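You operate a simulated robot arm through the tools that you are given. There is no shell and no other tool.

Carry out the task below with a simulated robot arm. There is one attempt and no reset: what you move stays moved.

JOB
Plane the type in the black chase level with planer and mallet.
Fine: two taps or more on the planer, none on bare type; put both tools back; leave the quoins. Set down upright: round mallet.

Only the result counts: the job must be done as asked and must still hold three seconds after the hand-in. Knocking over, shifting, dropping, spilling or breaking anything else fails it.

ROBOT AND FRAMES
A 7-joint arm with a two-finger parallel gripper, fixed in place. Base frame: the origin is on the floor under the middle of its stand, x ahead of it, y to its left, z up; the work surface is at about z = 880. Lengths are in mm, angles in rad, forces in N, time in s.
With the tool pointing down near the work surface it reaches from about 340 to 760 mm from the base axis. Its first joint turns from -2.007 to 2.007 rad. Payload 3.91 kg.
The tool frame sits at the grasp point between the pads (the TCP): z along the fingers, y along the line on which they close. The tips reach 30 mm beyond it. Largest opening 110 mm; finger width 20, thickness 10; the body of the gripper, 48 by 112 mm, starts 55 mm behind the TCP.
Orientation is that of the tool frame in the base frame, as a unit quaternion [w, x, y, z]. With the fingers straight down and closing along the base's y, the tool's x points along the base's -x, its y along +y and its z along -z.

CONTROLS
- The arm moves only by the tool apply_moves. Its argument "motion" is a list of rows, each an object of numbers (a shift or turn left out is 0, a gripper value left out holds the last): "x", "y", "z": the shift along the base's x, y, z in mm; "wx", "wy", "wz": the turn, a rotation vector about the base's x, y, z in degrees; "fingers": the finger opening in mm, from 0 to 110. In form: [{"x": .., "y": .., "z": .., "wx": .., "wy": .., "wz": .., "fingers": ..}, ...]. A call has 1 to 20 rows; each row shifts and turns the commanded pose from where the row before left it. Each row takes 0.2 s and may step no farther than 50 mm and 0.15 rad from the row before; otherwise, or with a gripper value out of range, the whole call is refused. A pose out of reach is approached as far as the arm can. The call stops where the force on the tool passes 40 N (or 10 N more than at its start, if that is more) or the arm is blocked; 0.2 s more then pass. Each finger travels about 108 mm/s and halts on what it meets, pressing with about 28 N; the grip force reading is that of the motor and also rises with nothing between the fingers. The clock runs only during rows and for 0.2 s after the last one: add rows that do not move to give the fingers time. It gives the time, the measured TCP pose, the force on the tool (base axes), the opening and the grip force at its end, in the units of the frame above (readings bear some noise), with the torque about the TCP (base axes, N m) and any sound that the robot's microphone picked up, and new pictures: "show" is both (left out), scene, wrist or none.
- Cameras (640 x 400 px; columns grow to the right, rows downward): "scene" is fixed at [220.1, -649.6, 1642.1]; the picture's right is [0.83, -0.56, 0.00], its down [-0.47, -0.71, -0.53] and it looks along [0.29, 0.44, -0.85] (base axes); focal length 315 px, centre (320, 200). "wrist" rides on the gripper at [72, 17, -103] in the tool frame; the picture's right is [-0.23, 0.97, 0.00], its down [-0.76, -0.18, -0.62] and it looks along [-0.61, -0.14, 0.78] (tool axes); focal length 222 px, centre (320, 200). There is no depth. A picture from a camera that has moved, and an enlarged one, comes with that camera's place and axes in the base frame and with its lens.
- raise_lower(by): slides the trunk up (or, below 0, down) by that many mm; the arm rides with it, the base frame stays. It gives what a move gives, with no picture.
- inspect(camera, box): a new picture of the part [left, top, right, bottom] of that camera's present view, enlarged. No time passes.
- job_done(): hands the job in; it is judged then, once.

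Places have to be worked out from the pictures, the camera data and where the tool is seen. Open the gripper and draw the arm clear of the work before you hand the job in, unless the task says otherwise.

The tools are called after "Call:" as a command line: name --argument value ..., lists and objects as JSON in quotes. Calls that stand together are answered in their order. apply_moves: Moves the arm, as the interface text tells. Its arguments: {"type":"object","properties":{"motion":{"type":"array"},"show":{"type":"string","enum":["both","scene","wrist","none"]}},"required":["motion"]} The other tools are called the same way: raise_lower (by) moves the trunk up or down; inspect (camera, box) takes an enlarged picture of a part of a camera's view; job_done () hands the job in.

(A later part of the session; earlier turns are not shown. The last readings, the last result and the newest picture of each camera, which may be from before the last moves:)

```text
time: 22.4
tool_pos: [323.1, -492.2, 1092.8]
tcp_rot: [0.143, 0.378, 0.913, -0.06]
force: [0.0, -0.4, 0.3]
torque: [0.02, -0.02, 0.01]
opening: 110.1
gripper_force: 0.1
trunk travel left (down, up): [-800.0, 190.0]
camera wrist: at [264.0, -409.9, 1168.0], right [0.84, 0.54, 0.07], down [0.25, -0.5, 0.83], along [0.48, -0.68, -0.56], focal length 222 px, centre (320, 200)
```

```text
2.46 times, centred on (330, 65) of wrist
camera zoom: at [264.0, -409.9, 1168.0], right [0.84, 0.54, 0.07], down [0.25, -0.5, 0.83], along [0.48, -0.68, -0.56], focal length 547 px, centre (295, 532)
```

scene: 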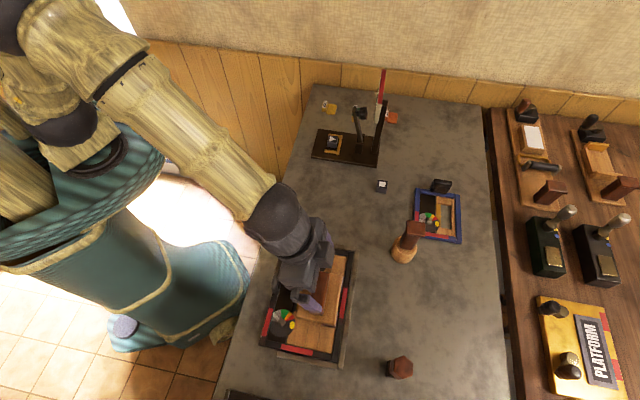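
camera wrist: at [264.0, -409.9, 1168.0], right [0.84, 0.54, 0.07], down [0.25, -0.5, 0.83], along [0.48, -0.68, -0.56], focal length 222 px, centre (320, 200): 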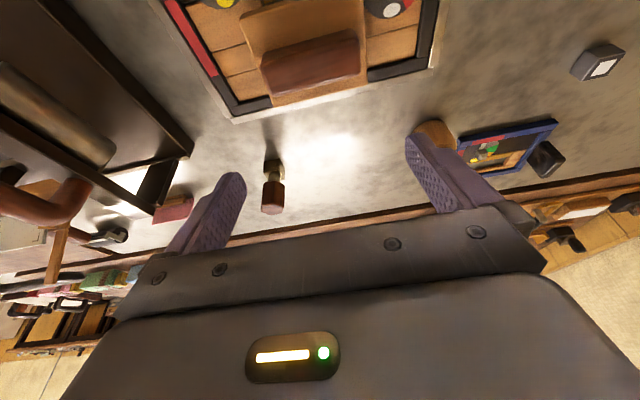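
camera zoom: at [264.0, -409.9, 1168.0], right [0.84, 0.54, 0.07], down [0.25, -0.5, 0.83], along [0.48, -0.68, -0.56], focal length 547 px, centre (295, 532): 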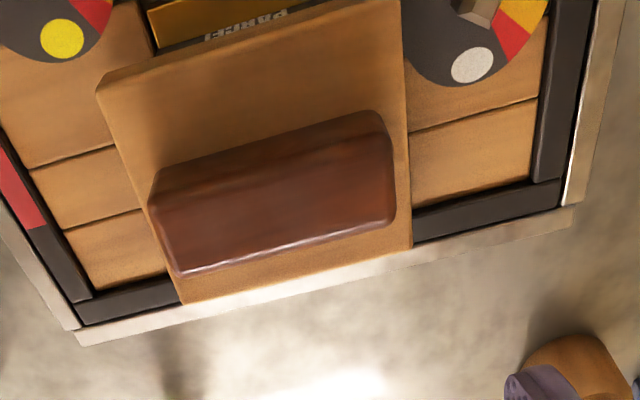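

The planer sits squarely over the type with its handle top near (324, -490, 963). Next I'll move toward the round mallet and hover above it to measure its handle.

Call:
apply_moves --motion '[{"x": 38, "y": -1, "z": 10}, {"x": 38, "y": -1, "z": 10}, {"x": 38, "y": -1, "z": 5}, {"x": 38, "y": -1}, {"x": 38, "y": -1}, {"x": 30, "y": -1}, {"z": 0}]' --show "both"

Call:
inspect --camera "wrist" --box '[220, 0, 440, 200]'

Call:
inspect --camera "scene" --box '[255, 235, 355, 365]'

```text
time: 24.0
tool_pos: [546.5, -499.1, 1118.5]
tcp_rot: [0.145, 0.379, 0.912, -0.06]
force: [-0.7, -0.1, 0.3]
torque: [-0.04, -0.04, 0.0]
opening: 110.1
gripper_force: 0.1
trunk travel left (down, up): [-800.0, 190.0]
camera wrist: at [486.7, -416.6, 1194.7], right [0.84, 0.54, 0.07], down [0.25, -0.5, 0.83], along [0.48, -0.68, -0.56], focal length 222 px, centre (320, 200)
```

scene: 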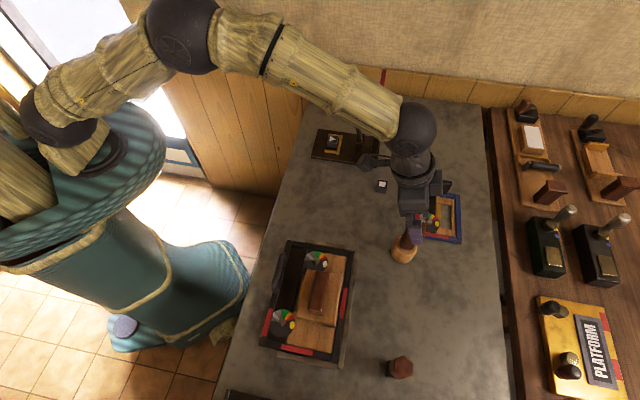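
wrist: 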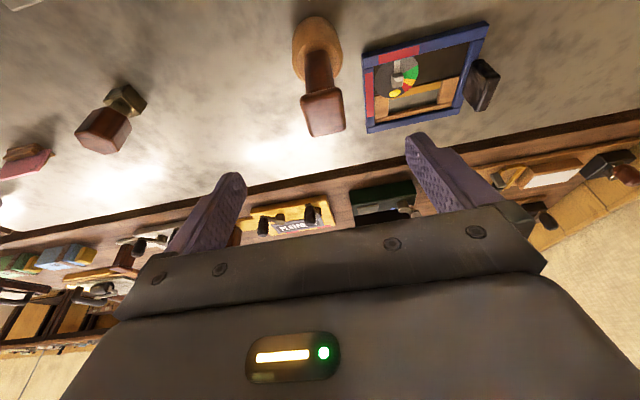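

```text
2.00 times, centred on (330, 100) of wrist
camera zoom: at [486.7, -416.6, 1194.7], right [0.84, 0.54, 0.07], down [0.25, -0.5, 0.83], along [0.48, -0.68, -0.56], focal length 444 px, centre (300, 400)
```

zoom: 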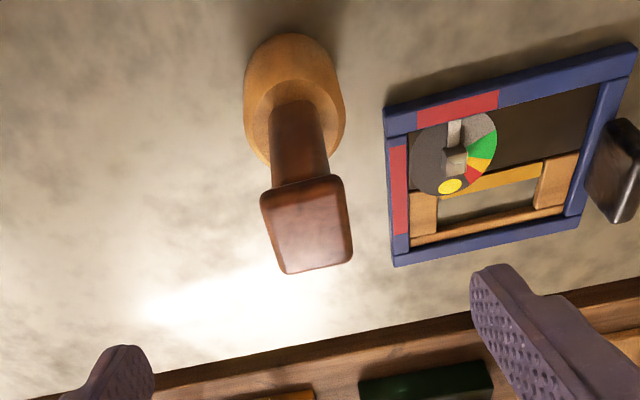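

```text
3.08 times, centred on (305, 300) of scene
camera zoom: at [220.1, -649.6, 1642.1], right [0.83, -0.56, 0.0], down [-0.47, -0.71, -0.53], along [0.29, 0.44, -0.85], focal length 968 px, centre (366, -108)
```

zoom: 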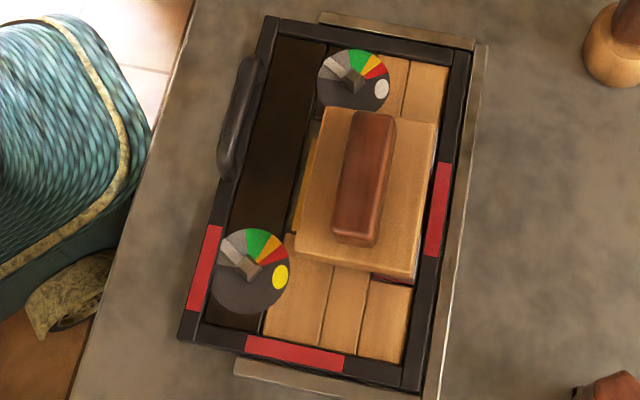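

The mallet stands vertically at about (566, -510). Its head is about 61 mm across, topping out near z 932, and the squarish end cap of the handle is about 33 mm wide at z 1010–1028. I'll hover directly over it, then come down so the fingers straddle the cap.

Call:
apply_moves --motion '[{"x": 10, "y": -5, "z": -14}, {"x": 9, "y": -5.4, "z": -14}, {"z": -14}, {"z": 0}]' --show "wrist"

Call:
inspect --camera "wrist" --box '[220, 0, 440, 200]'

```text
time: 25.0
tool_pos: [564.8, -507.9, 1076.1]
tcp_rot: [0.144, 0.378, 0.913, -0.061]
force: [-0.3, -0.7, -0.4]
torque: [-0.02, 0.01, -0.01]
opening: 110.1
gripper_force: 0.1
trunk travel left (down, up): [-800.0, 190.0]
camera wrist: at [505.6, -425.7, 1152.1], right [0.84, 0.54, 0.07], down [0.25, -0.5, 0.83], along [0.48, -0.68, -0.56], focal length 222 px, centre (320, 200)
```

wrist: 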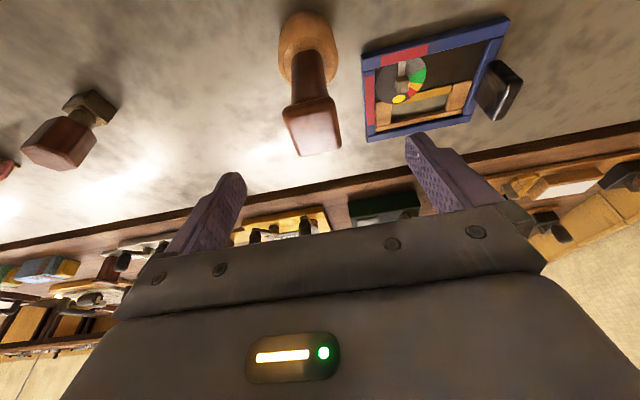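

```text
2.00 times, centred on (330, 100) of wrist
camera zoom: at [505.6, -425.7, 1152.1], right [0.84, 0.54, 0.07], down [0.25, -0.5, 0.83], along [0.48, -0.68, -0.56], focal length 444 px, centre (300, 400)
```

zoom: 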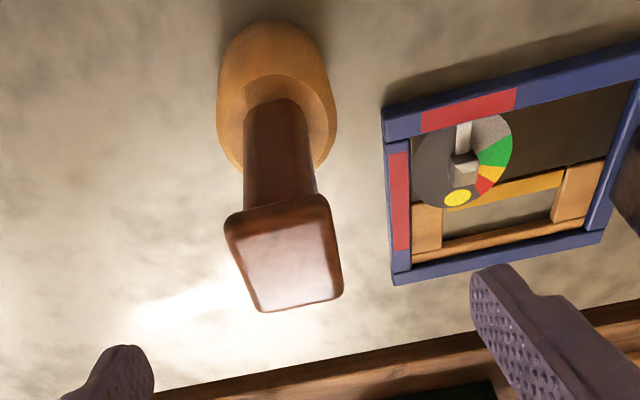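

The cap centre computes to (565, -508), right under the TCP. I'll descend to about z 1012 and close on it.

Call:
apply_moves --motion '[{"z": -25}, {"z": -25}, {"z": -14}, {"z": 0}]' --show "wrist"

```text
time: 26.0
tool_pos: [564.9, -509.0, 1011.0]
tcp_rot: [0.145, 0.378, 0.912, -0.06]
force: [-0.8, 0.1, -0.4]
torque: [0.0, -0.02, 0.01]
opening: 110.0
gripper_force: 0.2
trunk travel left (down, up): [-800.0, 190.0]
camera wrist: at [505.4, -425.9, 1087.1], right [0.84, 0.54, 0.07], down [0.25, -0.5, 0.83], along [0.48, -0.68, -0.56], focal length 222 px, centre (320, 200)
```

wrist: 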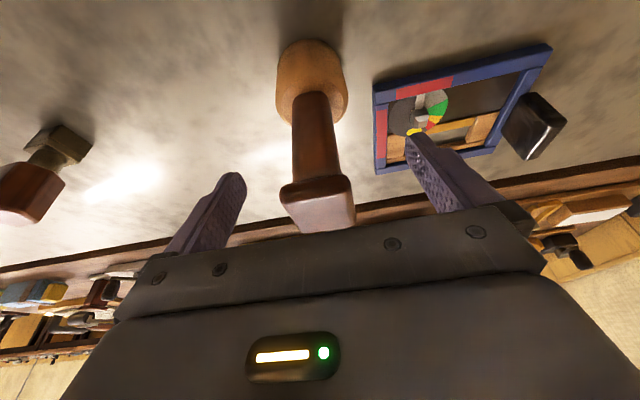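

The cap sits between the fingers around TCP height. I'll close on it and read the opening.

Call:
apply_moves --motion '[{"fingers": 70}, {"fingers": 40}, {"fingers": 20}, {"fingers": 20}, {"fingers": 20}]' --show "wrist"

Call:
inspect --camera "wrist" --box '[220, 30, 440, 240]'

```text
time: 27.2
tool_pos: [564.5, -508.4, 1011.5]
tcp_rot: [0.144, 0.379, 0.912, -0.06]
force: [0.5, -0.2, 0.9]
torque: [-0.03, -0.09, 0.01]
opening: 35.5
gripper_force: 27.8
trunk travel left (down, up): [-800.0, 190.0]
camera wrist: at [505.4, -426.0, 1087.1], right [0.84, 0.54, 0.07], down [0.25, -0.5, 0.83], along [0.48, -0.68, -0.56], focal length 222 px, centre (320, 200)
```

wrist: 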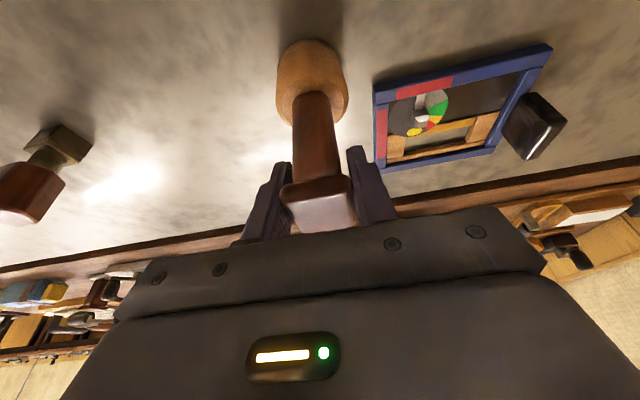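

```text
1.90 times, centred on (330, 135) of wrist
camera zoom: at [505.4, -426.0, 1087.1], right [0.84, 0.54, 0.07], down [0.25, -0.5, 0.83], along [0.48, -0.68, -0.56], focal length 423 px, centre (301, 324)
```

zoom: 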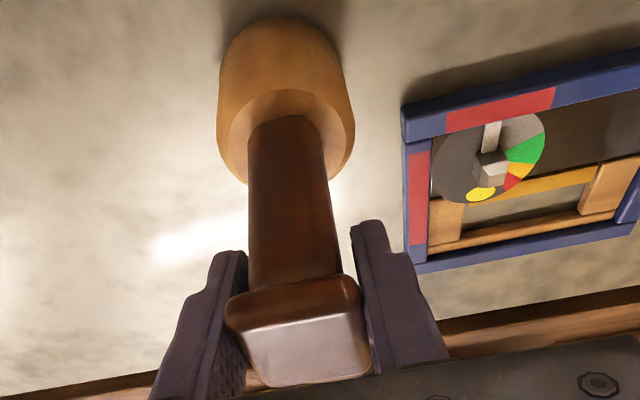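

The gripper holds the cap at a 35.5 mm opening with 28 N; mallet home is TCP (564.7, -508.6, 1011). I'll lift it gently and check that it hangs straight.

Call:
apply_moves --motion '[{"z": 8}, {"z": 15}, {"z": 30}, {"z": 0}]' --show "wrist"

```text
time: 28.2
tool_pos: [566.3, -509.6, 1064.4]
tcp_rot: [0.144, 0.379, 0.912, -0.06]
force: [-0.4, -0.1, -3.6]
torque: [0.05, 0.0, -0.01]
opening: 36.0
gripper_force: 27.9
trunk travel left (down, up): [-800.0, 190.0]
camera wrist: at [506.3, -427.4, 1139.7], right [0.84, 0.54, 0.07], down [0.25, -0.5, 0.83], along [0.48, -0.68, -0.56], focal length 222 px, centre (320, 200)
```

wrist: 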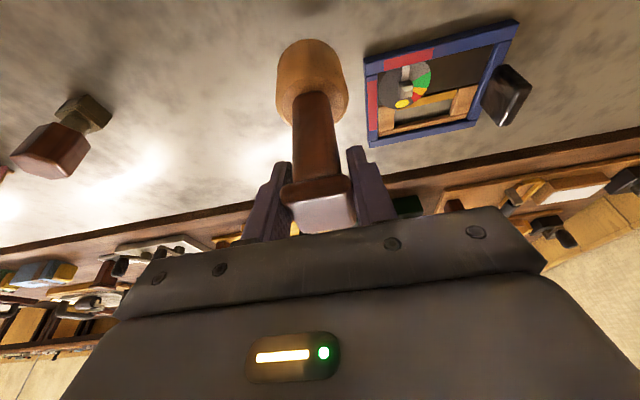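

The mallet lifted straight with a load of about 3.5 N. Its head bottom is about 131 mm below the TCP, so I'll carry it over the planer's handle with the head at about z 1010.

Call:
apply_moves --motion '[{"x": -15, "y": 1, "z": 35}, {"x": -36, "y": 3, "z": 25}, {"x": -40, "y": 3.5, "z": 16}, {"x": -40, "y": 3.5}, {"x": -40, "y": 3.5}, {"x": -40, "y": 3.5}, {"x": -32.6, "y": 2.5}, {"z": 0}, {"z": 0}]' --show "both"

Call:
inspect --camera "wrist" --box '[200, 0, 460, 180]'

Call:
inspect --camera "scene" --box '[240, 200, 380, 370]'

```text
time: 30.2
tool_pos: [318.7, -490.4, 1139.6]
tcp_rot: [0.144, 0.378, 0.912, -0.06]
force: [0.9, 1.1, -3.4]
torque: [-0.03, 0.0, 0.01]
opening: 35.9
gripper_force: 27.8
trunk travel left (down, up): [-800.0, 190.0]
camera wrist: at [259.5, -408.6, 1215.9], right [0.84, 0.54, 0.07], down [0.25, -0.5, 0.83], along [0.48, -0.68, -0.56], focal length 222 px, centre (320, 200)
```

scene: 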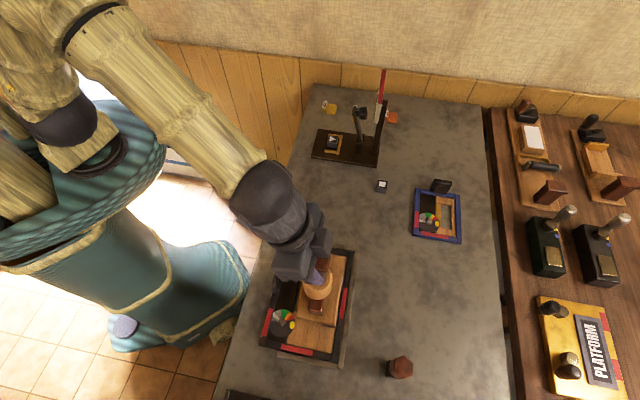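
wrist: 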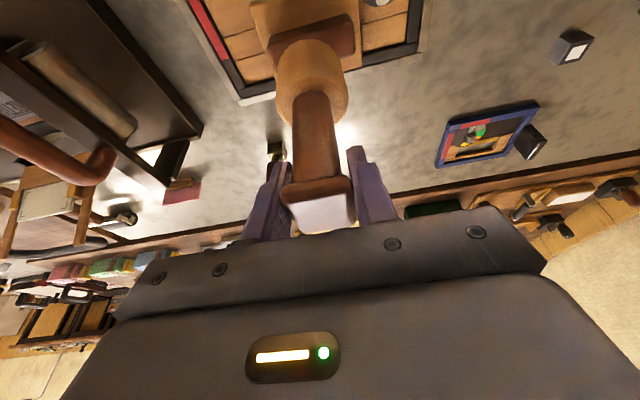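

```text
2.22 times, centred on (330, 90) of wrist
camera zoom: at [259.5, -408.6, 1215.9], right [0.84, 0.54, 0.07], down [0.25, -0.5, 0.83], along [0.48, -0.68, -0.56], focal length 494 px, centre (298, 444)
```

zoom: 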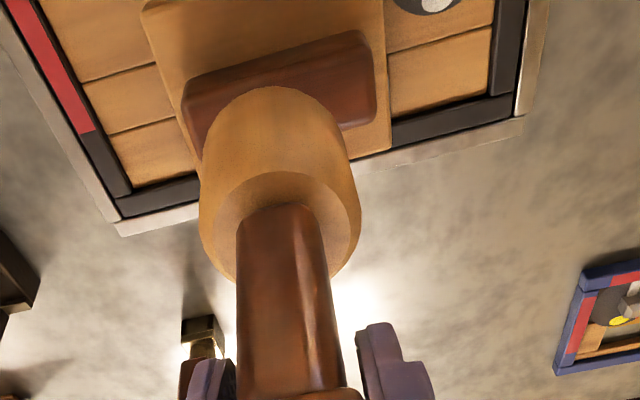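

```text
2.35 times, centred on (310, 285) of scene
camera zoom: at [220.1, -649.6, 1642.1], right [0.83, -0.56, 0.0], down [-0.47, -0.71, -0.53], along [0.29, 0.44, -0.85], focal length 740 px, centre (344, 0)
```

zoom: 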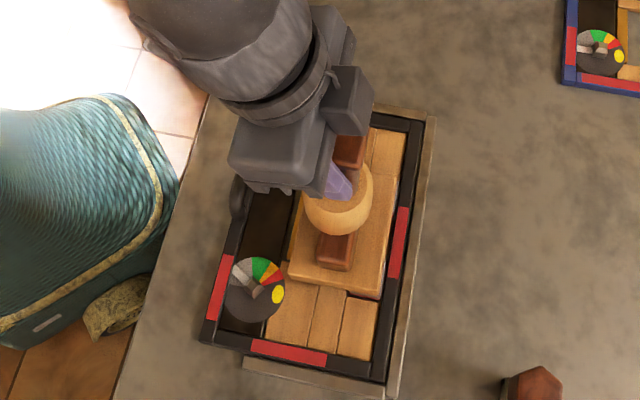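

The mallet head is above the planer's handle. I'll trim the position a few mm and lower to just above the handle.

Call:
apply_moves --motion '[{"x": 3, "y": 0.5, "z": -15}, {"z": -12}, {"z": -6}, {"z": 0}]' --show "wrist"

Call:
inspect --camera "wrist" --box '[200, 0, 460, 180]'

Call:
inspect --camera "scene" --box '[270, 240, 360, 350]'

```text
time: 31.2
tool_pos: [324.4, -486.8, 1107.0]
tcp_rot: [0.143, 0.379, 0.912, -0.06]
force: [-0.5, 0.3, -2.4]
torque: [-0.01, -0.03, 0.01]
opening: 35.7
gripper_force: 28.1
trunk travel left (down, up): [-800.0, 190.0]
camera wrist: at [264.6, -406.5, 1182.4], right [0.84, 0.54, 0.07], down [0.25, -0.5, 0.83], along [0.48, -0.68, -0.56], focal length 222 px, centre (320, 200)
```

wrist: 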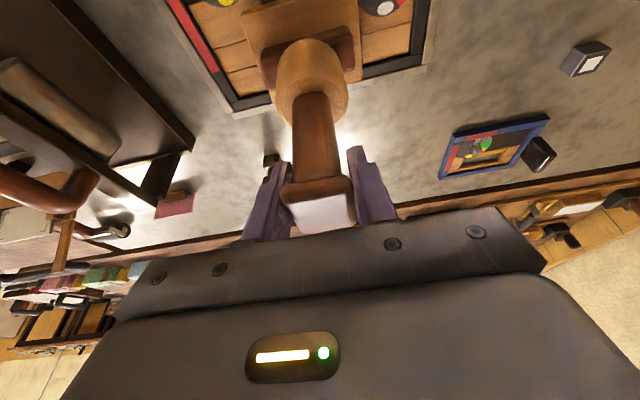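

```text
2.22 times, centred on (330, 90) of wrist
camera zoom: at [264.6, -406.5, 1182.4], right [0.84, 0.54, 0.07], down [0.25, -0.5, 0.83], along [0.48, -0.68, -0.56], focal length 494 px, centre (298, 444)
```

zoom: 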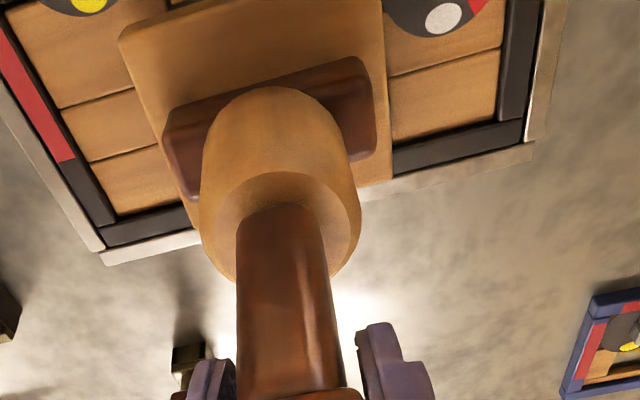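

```text
3.64 times, centred on (315, 295) of scene
camera zoom: at [220.1, -649.6, 1642.1], right [0.83, -0.56, 0.0], down [-0.47, -0.71, -0.53], along [0.29, 0.44, -0.85], focal length 1144 px, centre (338, -146)
```

zoom: 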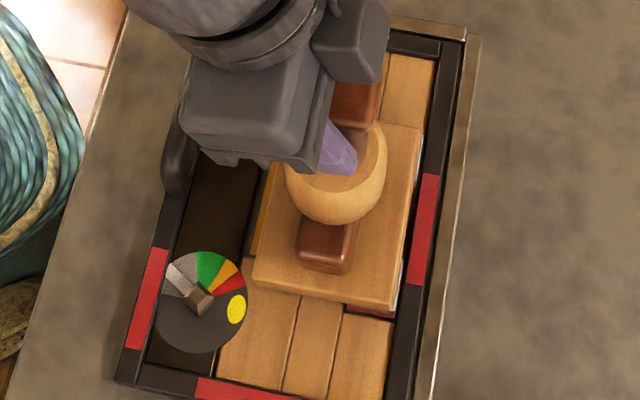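

The head is about 10 mm above the middle of the planer's handle. I'll make a first tap: a short quick downstroke, then an immediate lift.

Call:
apply_moves --motion '[{"z": -13}, {"z": 13}, {"z": 0}]' --show "none"

```text
time: 32.0
tool_pos: [324.4, -487.5, 1105.9]
tcp_rot: [0.144, 0.378, 0.912, -0.059]
force: [-1.2, 0.2, -2.2]
torque: [-0.02, 0.03, 0.0]
opening: 35.9
gripper_force: 28.1
trunk travel left (down, up): [-800.0, 190.0]
```

No sound or contact was reported, so the stroke fell short. I'll come down slowly to find the contact height.

Call:
apply_moves --motion '[{"z": -8}, {"z": -4}, {"z": -2}, {"z": 0}]' --show "none"

```text
time: 33.0
tool_pos: [324.1, -488.6, 1093.6]
tcp_rot: [0.146, 0.379, 0.912, -0.061]
force: [0.9, -1.6, 6.7]
torque: [-0.32, -0.42, -0.09]
opening: 35.7
gripper_force: 28.1
trunk travel left (down, up): [-800.0, 190.0]
```

Contact found: force rose to +6.7 N at TCP z 1093.6, so the handle top is near z 962. I'll lift 12 mm and make a proper tap that drives about 4 mm past contact, then lift.

Call:
apply_moves --motion '[{"z": 12}, {"z": 0}, {"z": -16}, {"z": 16}, {"z": 0}]' --show "none"

```text
time: 34.2
tool_pos: [324.1, -489.5, 1103.6]
tcp_rot: [0.144, 0.378, 0.912, -0.06]
force: [0.2, 0.4, -3.1]
torque: [0.0, -0.01, 0.02]
opening: 35.9
gripper_force: 28.5
trunk travel left (down, up): [-800.0, 190.0]
```

No sound registered, so that stroke was probably too weak or lagged. I'll use a firmer stroke from a little higher, with a brief dwell before lifting.

Call:
apply_moves --motion '[{"z": 10}, {"z": 0}, {"z": -27}, {"z": 0}, {"z": 17}, {"z": 0}]' --show "wrist"

```text
time: 35.6
tool_pos: [324.5, -486.9, 1104.5]
tcp_rot: [0.145, 0.378, 0.912, -0.06]
force: [0.3, -0.4, -2.8]
torque: [0.01, 0.01, -0.01]
opening: 36.0
gripper_force: 28.0
trunk travel left (down, up): [-800.0, 190.0]
camera wrist: at [265.6, -405.7, 1180.5], right [0.84, 0.54, 0.07], down [0.25, -0.5, 0.83], along [0.48, -0.68, -0.56], focal length 222 px, centre (320, 200)
```

wrist: 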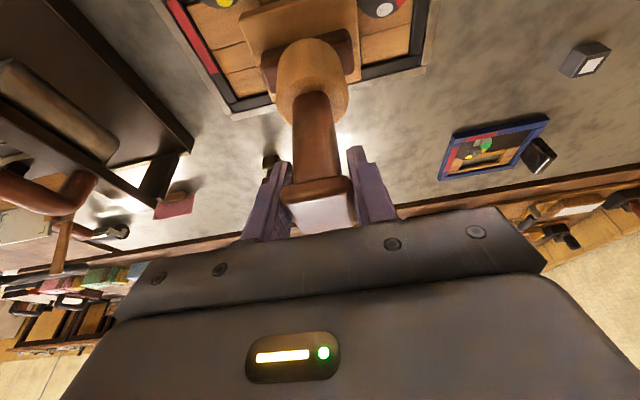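

Still no sound, and the 40 N stop wasn't triggered. I'll compare the planer's attitude and height with before the strokes.

Call:
inspect --camera "wrist" --box '[200, 0, 460, 180]'

Call:
inspect --camera "scene" --box '[270, 240, 360, 350]'

Call:
apply_moves --motion '[{"z": -8}, {"z": -3}, {"z": 0}]' --show "none"

```text
2.22 times, centred on (330, 90) of wrist
camera zoom: at [265.6, -405.7, 1180.5], right [0.84, 0.54, 0.07], down [0.25, -0.5, 0.83], along [0.48, -0.68, -0.56], focal length 494 px, centre (298, 444)
```

zoom: 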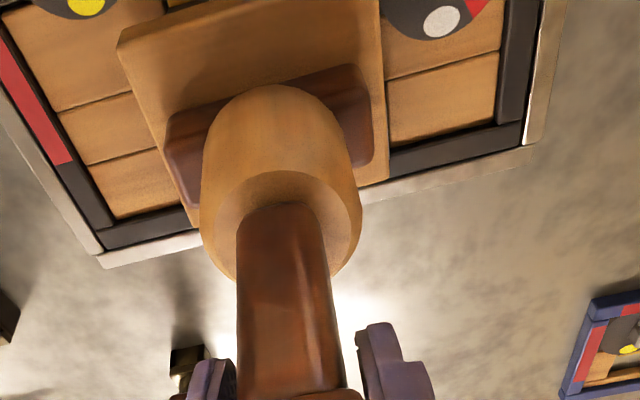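

```text
3.64 times, centred on (315, 295) of scene
camera zoom: at [220.1, -649.6, 1642.1], right [0.83, -0.56, 0.0], down [-0.47, -0.71, -0.53], along [0.29, 0.44, -0.85], focal length 1144 px, centre (338, -146)
```

zoom: 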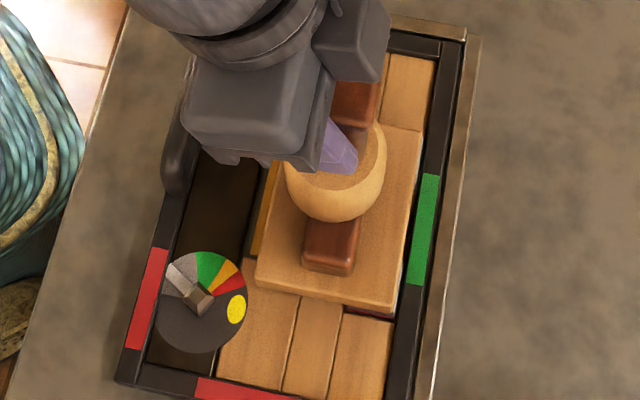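

```text
time: 36.4
tool_pos: [324.6, -488.1, 1093.9]
tcp_rot: [0.145, 0.378, 0.912, -0.059]
force: [0.3, 0.4, -3.0]
torque: [0.0, -0.03, 0.02]
opening: 35.7
gripper_force: 28.5
trunk travel left (down, up): [-800.0, 190.0]
```

The right-rail strip beside the I/O sorts has turned from red to green, and the handle is now lower: no contact at z 1093.9, where there was before. The type is being driven level. I'll find the new contact height and give more distinct taps to be sure of the count.

Call:
apply_moves --motion '[{"z": -2}, {"z": -2}, {"z": 0}]' --show "none"

```text
time: 37.2
tool_pos: [324.7, -487.8, 1092.5]
tcp_rot: [0.146, 0.378, 0.912, -0.059]
force: [-1.0, -0.2, 6.0]
torque: [-0.08, -0.03, 0.03]
opening: 35.7
gripper_force: 27.9
trunk travel left (down, up): [-800.0, 190.0]
```

The contact is now centred, with almost no torque, so the planer is sitting level. I'll make two more clear taps, each with a full lift between.

Call:
apply_moves --motion '[{"z": 18}, {"z": 0}, {"z": -22}, {"z": 0}, {"z": 22}, {"z": 0}, {"z": -22}, {"z": 0}, {"z": 22}, {"z": 0}]' --show "none"

Call:
inspect --camera "scene" --box '[250, 230, 370, 370]'

```text
time: 39.4
tool_pos: [323.8, -486.8, 1107.5]
tcp_rot: [0.144, 0.379, 0.912, -0.058]
force: [0.2, 0.6, -3.1]
torque: [-0.01, -0.01, -0.03]
opening: 36.1
gripper_force: 27.9
trunk travel left (down, up): [-800.0, 190.0]
```

```text
2.86 times, centred on (310, 300) of scene
camera zoom: at [220.1, -649.6, 1642.1], right [0.83, -0.56, 0.0], down [-0.47, -0.71, -0.53], along [0.29, 0.44, -0.85], focal length 899 px, centre (349, -86)
```

zoom: 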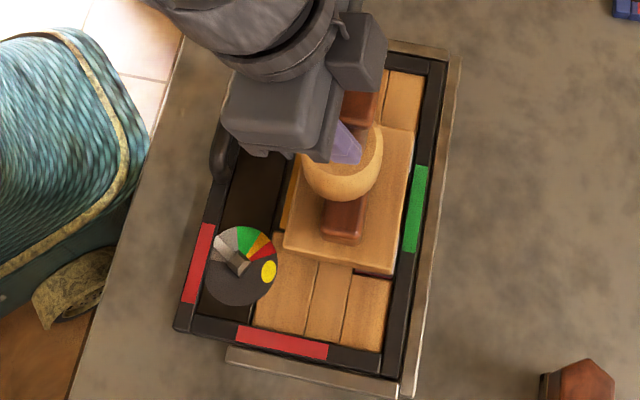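

The strip stays green. I'll verify that a stroke really lands by reading the force at the bottom of one, then lift.

Call:
apply_moves --motion '[{"z": -24}, {"z": 0}]' --show "none"

Call:
apply_moves --motion '[{"z": 24}, {"z": 0}]' --show "none"

Call:
apply_moves --motion '[{"z": -24}, {"z": 0}]' --show "none"

Call:
apply_moves --motion '[{"z": 24}, {"z": 10}, {"z": 0}]' --show "both"

```text
time: 40.0
tool_pos: [324.6, -486.9, 1087.3]
tcp_rot: [0.147, 0.378, 0.912, -0.063]
force: [-2.0, 2.4, 29.5]
torque: [-0.04, -0.28, 0.11]
opening: 35.1
gripper_force: 28.0
trunk travel left (down, up): [-800.0, 190.0]
```

```text
time: 40.6
tool_pos: [323.5, -488.5, 1106.0]
tcp_rot: [0.143, 0.379, 0.912, -0.059]
force: [-0.1, -1.0, -2.7]
torque: [0.03, -0.01, 0.0]
opening: 35.6
gripper_force: 27.8
trunk travel left (down, up): [-800.0, 190.0]
```

```text
time: 41.2
tool_pos: [324.0, -487.7, 1086.6]
tcp_rot: [0.146, 0.378, 0.912, -0.062]
force: [1.3, -0.6, 15.2]
torque: [-0.03, -0.2, 0.07]
opening: 35.8
gripper_force: 28.2
trunk travel left (down, up): [-800.0, 190.0]
```

```text
time: 42.0
tool_pos: [324.0, -488.7, 1116.6]
tcp_rot: [0.143, 0.379, 0.912, -0.06]
force: [0.0, -0.4, -3.0]
torque: [-0.03, -0.03, -0.01]
opening: 35.8
gripper_force: 28.1
trunk travel left (down, up): [-800.0, 190.0]
camera wrist: at [264.2, -405.6, 1192.9], right [0.84, 0.54, 0.07], down [0.25, -0.5, 0.83], along [0.48, -0.68, -0.56], focal length 222 px, centre (320, 200)
```

scene: 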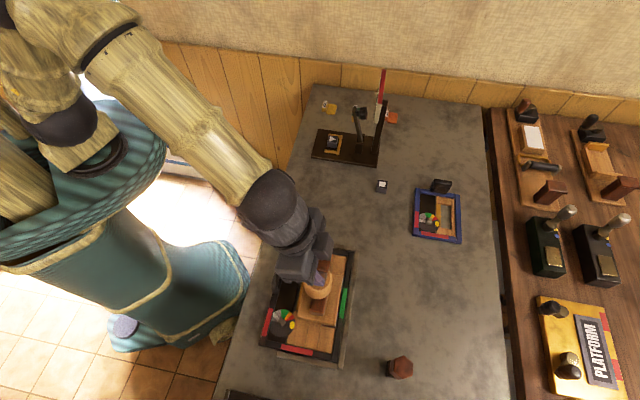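
wrist: 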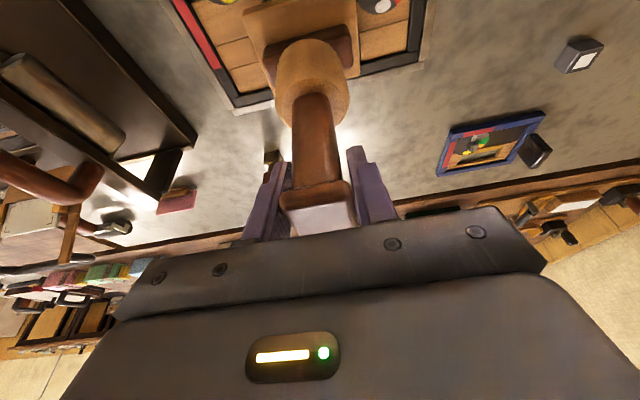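

The strokes landed with up to 29 N, and the strip is still green. The mallet may have slid up a few mm in the grip, so I'll check its attitude before carrying it home.

Call:
inspect --camera "wrist" --box '[220, 30, 440, 240]'

```text
1.90 times, centred on (330, 135) of wrist
camera zoom: at [264.2, -405.6, 1192.9], right [0.84, 0.54, 0.07], down [0.25, -0.5, 0.83], along [0.48, -0.68, -0.56], focal length 423 px, centre (301, 324)
```

zoom: 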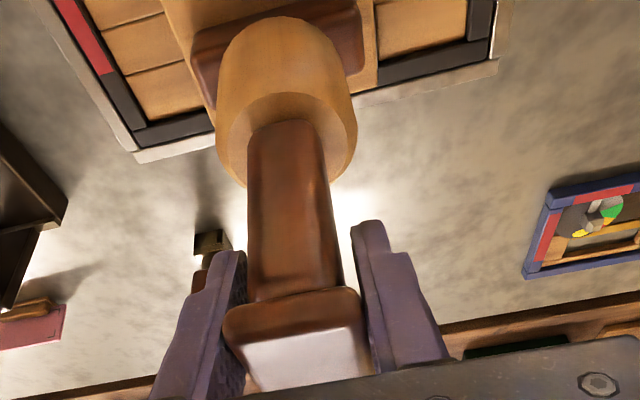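

The mallet slid up about 4 mm in the grip but is still straight. I'll raise it slightly and carry it back over its original spot, retracing the exact commanded offset of (+240.6, -21).

Call:
apply_moves --motion '[{"z": 20}, {"x": 35, "y": -3}, {"x": 40, "y": -3.5}, {"x": 40, "y": -3.5}, {"x": 40, "y": -3.5}, {"x": 40, "y": -3.5}, {"x": 35, "y": -3}, {"x": 10.6, "y": -1}, {"z": 0}, {"z": -35}, {"z": -35}, {"z": -30}, {"z": 0}]' --show "both"

```text
time: 44.8
tool_pos: [563.7, -509.5, 1039.1]
tcp_rot: [0.145, 0.377, 0.913, -0.059]
force: [-1.0, 0.7, -2.9]
torque: [-0.01, -0.01, -0.03]
opening: 35.8
gripper_force: 28.1
trunk travel left (down, up): [-800.0, 190.0]
camera wrist: at [503.8, -426.4, 1114.4], right [0.84, 0.54, 0.07], down [0.25, -0.5, 0.83], along [0.48, -0.68, -0.56], focal length 222 px, centre (320, 200)
```

scene: 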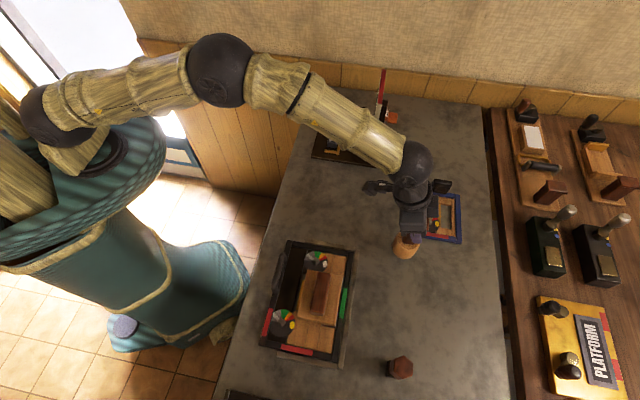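
wrist: 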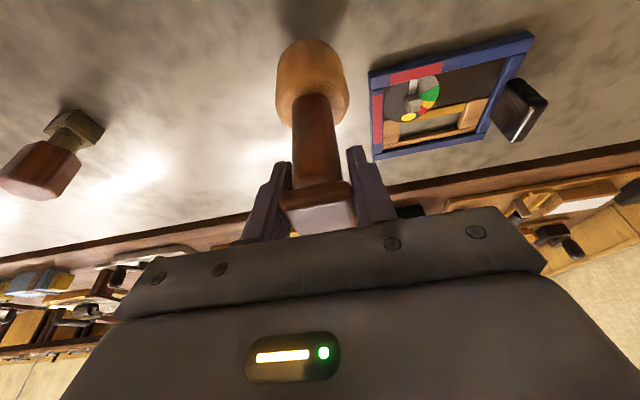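

The mallet is over its home spot with its head about 31 mm above the table. I'll lower it, slowing for the last millimetres.

Call:
apply_moves --motion '[{"z": -15}, {"z": -9}, {"z": -3}, {"z": 0}]' --show "none"

Call:
apply_moves --motion '[{"z": -1.5}, {"z": -1.5}, {"z": 0}]' --show "none"

```text
time: 45.8
tool_pos: [564.3, -508.1, 1010.3]
tcp_rot: [0.145, 0.378, 0.912, -0.06]
force: [-0.2, 0.0, -2.8]
torque: [0.03, 0.02, 0.01]
opening: 35.7
gripper_force: 27.8
trunk travel left (down, up): [-800.0, 190.0]
```

```text
time: 46.6
tool_pos: [563.7, -507.7, 1007.6]
tcp_rot: [0.145, 0.378, 0.912, -0.06]
force: [0.4, 0.2, -2.3]
torque: [-0.02, 0.02, 0.02]
opening: 35.9
gripper_force: 28.3
trunk travel left (down, up): [-800.0, 190.0]
```

No contact yet; I'll continue in 1 mm steps.

Call:
apply_moves --motion '[{"z": -1}, {"z": -1}, {"z": 0}]' --show "none"

```text
time: 47.4
tool_pos: [565.6, -508.7, 1007.8]
tcp_rot: [0.145, 0.378, 0.912, -0.06]
force: [-0.7, 0.0, 0.1]
torque: [-0.04, 0.01, -0.02]
opening: 35.9
gripper_force: 28.0
trunk travel left (down, up): [-800.0, 190.0]
```

The load has dropped from -3 N to about 0, so the head is touching the table. One more half-millimetre to seat it, then check upright.

Call:
apply_moves --motion '[{"z": -0.7}, {"z": 0}]' --show "wrist"

Call:
inspect --camera "wrist" --box '[220, 30, 440, 240]'

```text
time: 48.0
tool_pos: [566.2, -508.5, 1006.6]
tcp_rot: [0.145, 0.378, 0.912, -0.06]
force: [-2.1, -0.3, 6.1]
torque: [-0.13, 0.06, -0.02]
opening: 35.8
gripper_force: 28.6
trunk travel left (down, up): [-800.0, 190.0]
camera wrist: at [505.0, -425.6, 1082.5], right [0.84, 0.54, 0.07], down [0.25, -0.5, 0.83], along [0.48, -0.68, -0.55], focal length 222 px, centre (320, 200)
```

wrist: 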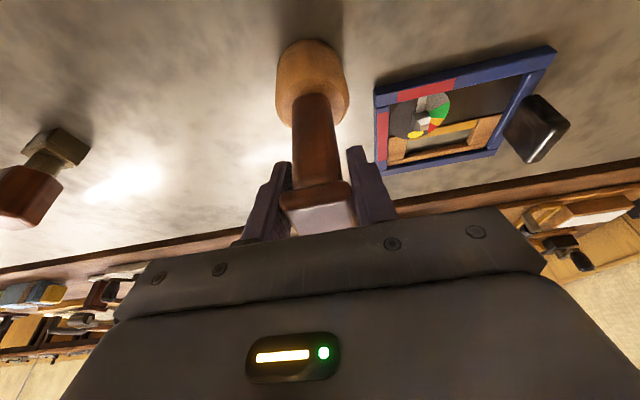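

```text
1.90 times, centred on (330, 135) of wrist
camera zoom: at [505.0, -425.6, 1082.5], right [0.84, 0.54, 0.07], down [0.25, -0.5, 0.83], along [0.48, -0.68, -0.55], focal length 423 px, centre (301, 324)
```

zoom: 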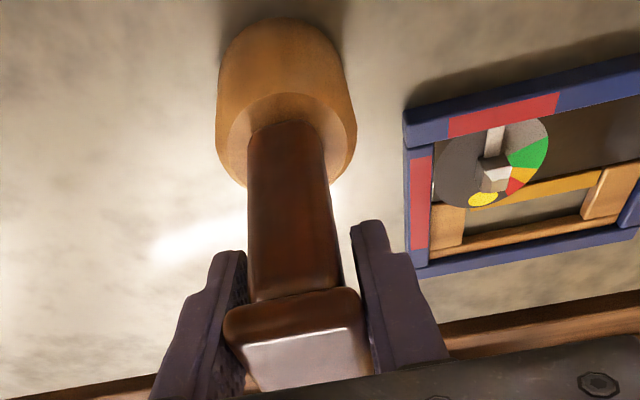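

The mallet is seated with about 9 N of pressure. I'll relax the pressure and open the fingers gradually.

Call:
apply_moves --motion '[{"z": 0.7}, {"fingers": 40}, {"fingers": 50}, {"fingers": 75}, {"fingers": 110}, {"z": 0}]' --show "wrist"

```text
time: 49.4
tool_pos: [564.0, -508.5, 1006.4]
tcp_rot: [0.144, 0.378, 0.912, -0.06]
force: [-0.3, 0.9, 0.7]
torque: [-0.02, 0.03, -0.01]
opening: 110.0
gripper_force: 0.0
trunk travel left (down, up): [-800.0, 190.0]
camera wrist: at [505.3, -425.8, 1082.1], right [0.84, 0.54, 0.07], down [0.25, -0.5, 0.83], along [0.48, -0.68, -0.56], focal length 222 px, centre (320, 200)
```

wrist: 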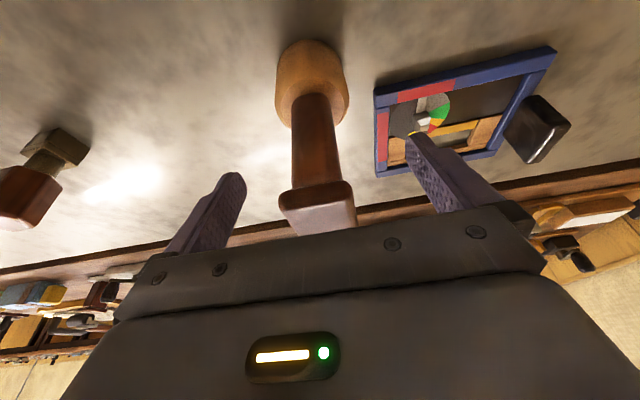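

The mallet stands upright and free. I'll lift straight up and confirm it stays put.

Call:
apply_moves --motion '[{"z": 15}, {"z": 30}, {"z": 40}, {"z": 35}, {"z": 0}]' --show "both"

Call:
inspect --camera "scene" --box '[255, 225, 365, 365]'

```text
time: 50.6
tool_pos: [565.6, -506.9, 1126.0]
tcp_rot: [0.144, 0.378, 0.913, -0.059]
force: [-0.2, 0.2, -0.8]
torque: [-0.02, 0.03, -0.02]
opening: 110.0
gripper_force: 0.0
trunk travel left (down, up): [-800.0, 190.0]
camera wrist: at [506.6, -425.5, 1202.0], right [0.84, 0.54, 0.07], down [0.25, -0.5, 0.83], along [0.48, -0.68, -0.56], focal length 222 px, centre (320, 200)
```

scene: 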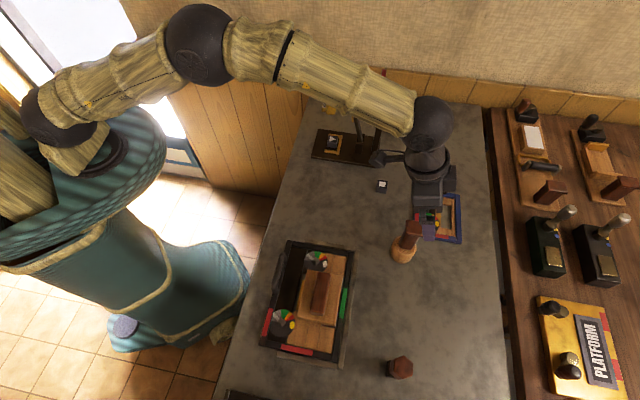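
wrist: 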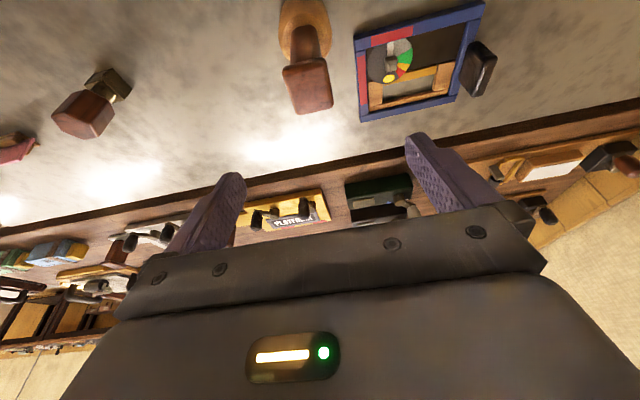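

```text
2.86 times, centred on (310, 295) of scene
camera zoom: at [220.1, -649.6, 1642.1], right [0.83, -0.56, 0.0], down [-0.47, -0.71, -0.53], along [0.29, 0.44, -0.85], focal length 899 px, centre (349, -71)
```

zoom: 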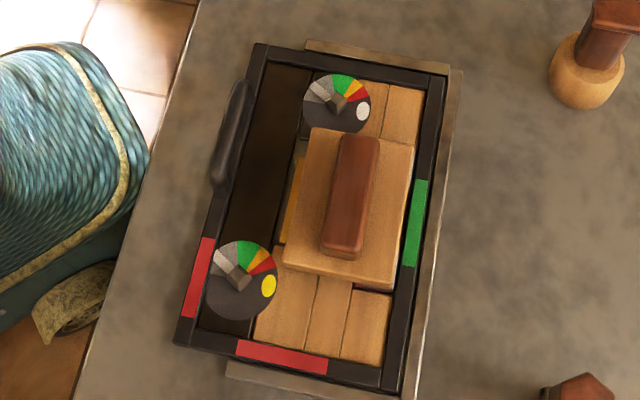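

The mallet stands upright at home and the right strip is still green with the planer level on the type. I'll move back over the planer to retrieve it.

Call:
apply_moves --motion '[{"x": -35, "y": 2}, {"x": -40, "y": 2.5}, {"x": -40, "y": 2.5}, {"x": -40, "y": 2.5}, {"x": -40, "y": 2.5, "z": -15}, {"x": -36, "y": 2.5, "z": -25}, {"x": -8.6, "y": 1.5, "z": -25}, {"z": 0}]' --show "both"

Call:
inspect --camera "wrist" --box '[200, 0, 460, 180]'

```text
time: 52.4
tool_pos: [324.0, -493.8, 1060.8]
tcp_rot: [0.144, 0.378, 0.912, -0.06]
force: [-0.7, 0.1, 0.1]
torque: [0.0, -0.01, -0.03]
opening: 109.9
gripper_force: 0.1
trunk travel left (down, up): [-800.0, 190.0]
camera wrist: at [263.9, -410.3, 1136.6], right [0.84, 0.54, 0.07], down [0.25, -0.5, 0.83], along [0.48, -0.68, -0.56], focal length 222 px, centre (320, 200)
```

scene: 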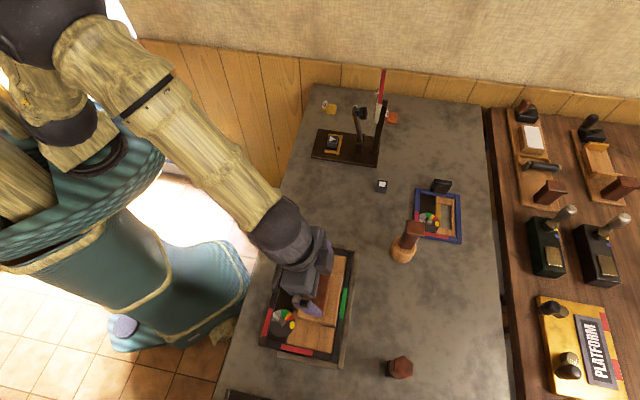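
wrist: 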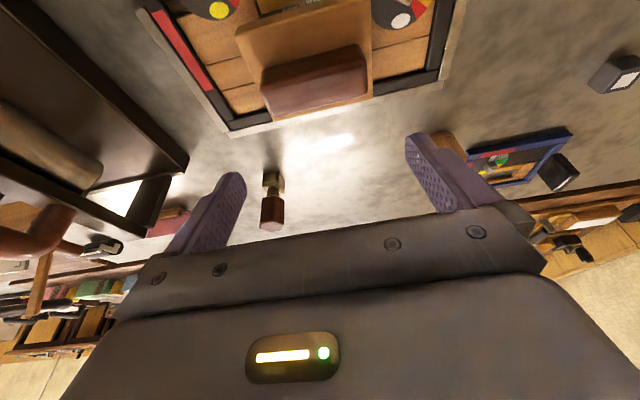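

```text
2.22 times, centred on (330, 90) of wrist
camera zoom: at [263.9, -410.3, 1136.6], right [0.84, 0.54, 0.07], down [0.25, -0.5, 0.83], along [0.48, -0.68, -0.56], focal length 494 px, centre (298, 444)
```

zoom: 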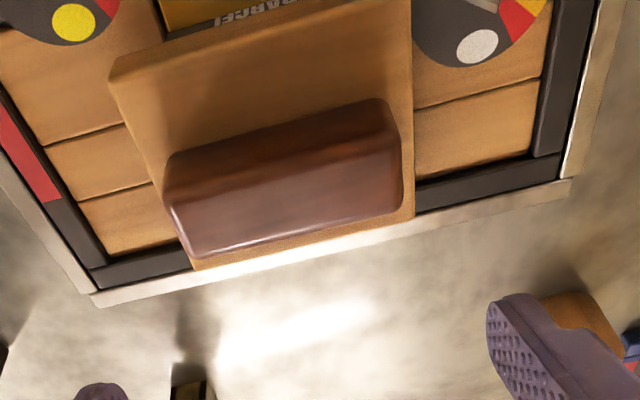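

The handle centre is at (328, -495), level and aligned. I'll descend to about z 962, keeping the tips just above the planer's base, and check the force.

Call:
apply_moves --motion '[{"x": 0.4, "y": 1, "z": -30}, {"z": -30}, {"z": -25}, {"z": -10}, {"z": -4}, {"z": 0}]' --show "wrist"

Call:
inspect --camera "wrist" --box '[180, 20, 480, 240]'

```text
time: 53.8
tool_pos: [326.8, -492.2, 962.2]
tcp_rot: [0.145, 0.378, 0.913, -0.059]
force: [0.5, 0.6, -0.8]
torque: [-0.01, 0.0, -0.04]
opening: 109.9
gripper_force: 0.1
trunk travel left (down, up): [-800.0, 190.0]
camera wrist: at [266.6, -410.1, 1038.2], right [0.84, 0.54, 0.07], down [0.25, -0.5, 0.83], along [0.48, -0.68, -0.56], focal length 222 px, centre (320, 200)
```

wrist: 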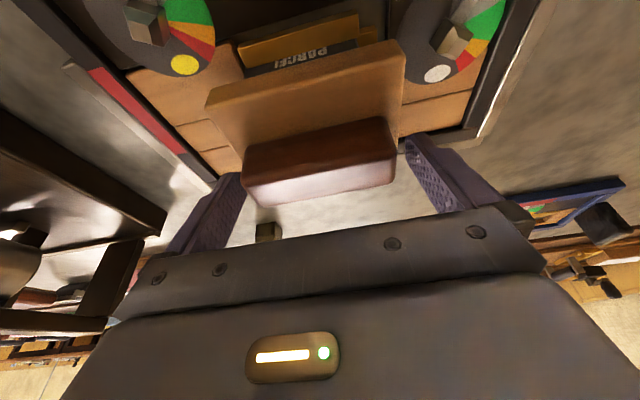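

```text
1.82 times, centred on (330, 130) of wrist
camera zoom: at [266.6, -410.1, 1038.2], right [0.84, 0.54, 0.07], down [0.25, -0.5, 0.83], along [0.48, -0.68, -0.56], focal length 404 px, centre (302, 327)
```

zoom: 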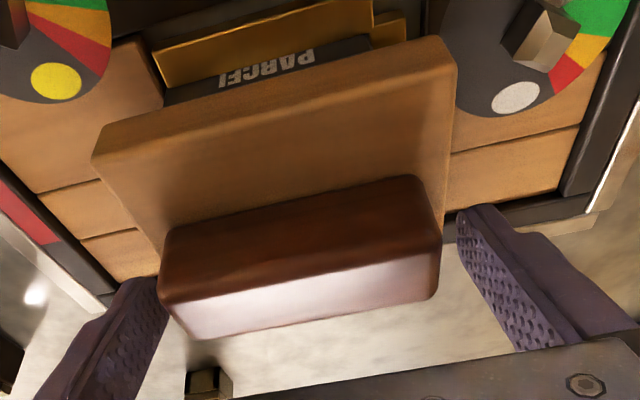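

I'm about 4 mm higher on the handle than in the first grasp, so I'll drop 3 mm and close on the handle ends.

Call:
apply_moves --motion '[{"z": -3}, {"fingers": 96}, {"fingers": 70}, {"fingers": 70}, {"fingers": 70}]' --show "wrist"

```text
time: 55.0
tool_pos: [327.1, -493.0, 960.3]
tcp_rot: [0.145, 0.378, 0.912, -0.06]
force: [0.6, -0.7, 1.0]
torque: [0.06, -0.15, -0.02]
opening: 89.7
gripper_force: 28.1
trunk travel left (down, up): [-800.0, 190.0]
camera wrist: at [266.8, -410.1, 1035.3], right [0.84, 0.54, 0.07], down [0.25, -0.5, 0.83], along [0.48, -0.68, -0.56], focal length 222 px, centre (320, 200)
```

wrist: 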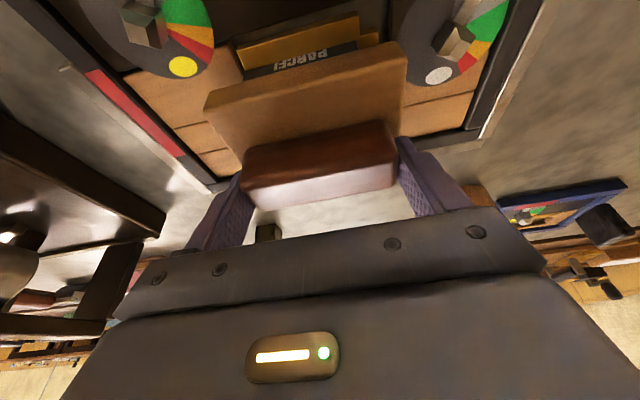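

The planer is gripped at the same 89.7 mm. I'll lift it straight up off the type.

Call:
apply_moves --motion '[{"z": 5}, {"z": 10}, {"z": 25}, {"z": 35}, {"z": 0}]' --show "both"

Call:
inspect --camera "wrist" --box '[120, 0, 480, 130]'

```text
time: 56.2
tool_pos: [325.8, -492.2, 1033.3]
tcp_rot: [0.143, 0.378, 0.913, -0.06]
force: [0.2, 0.5, -1.9]
torque: [-0.01, 0.06, -0.02]
opening: 89.9
gripper_force: 28.9
trunk travel left (down, up): [-800.0, 190.0]
camera wrist: at [266.8, -410.1, 1110.9], right [0.84, 0.54, 0.07], down [0.25, -0.5, 0.83], along [0.48, -0.68, -0.56], focal length 222 px, centre (320, 200)
```

scene: 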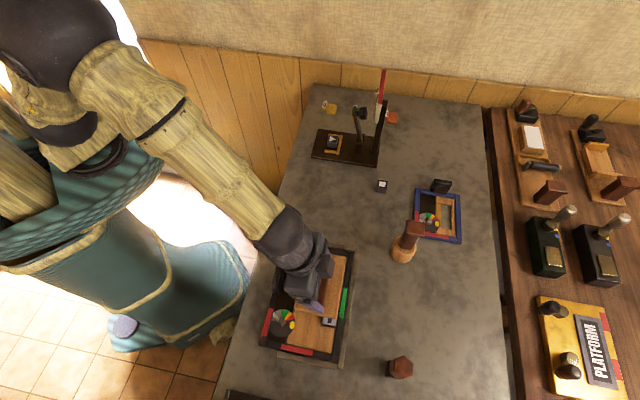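
wrist: 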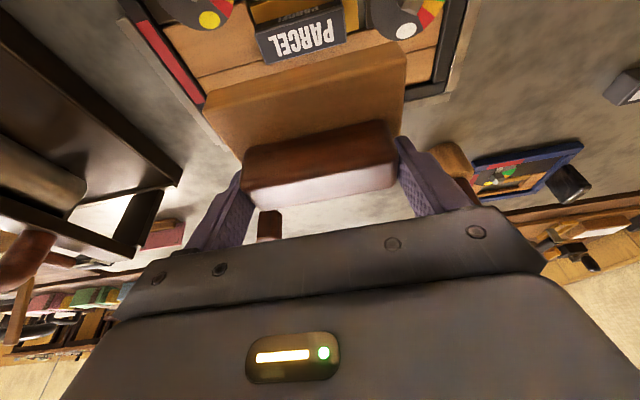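

```text
1.78 times, centred on (300, 65) of wrist
camera zoom: at [266.8, -410.1, 1110.9], right [0.84, 0.54, 0.07], down [0.25, -0.5, 0.83], along [0.48, -0.68, -0.56], focal length 395 px, centre (356, 440)
```

zoom: 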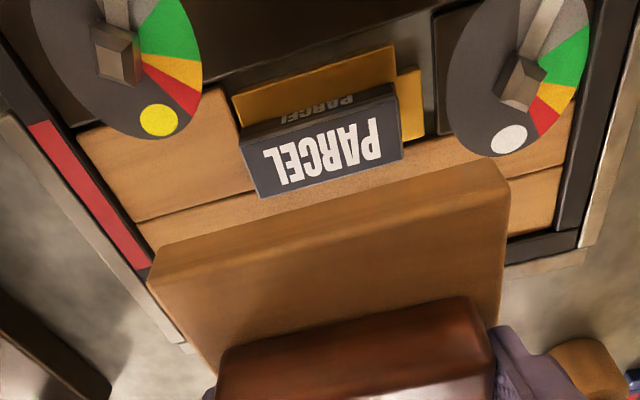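

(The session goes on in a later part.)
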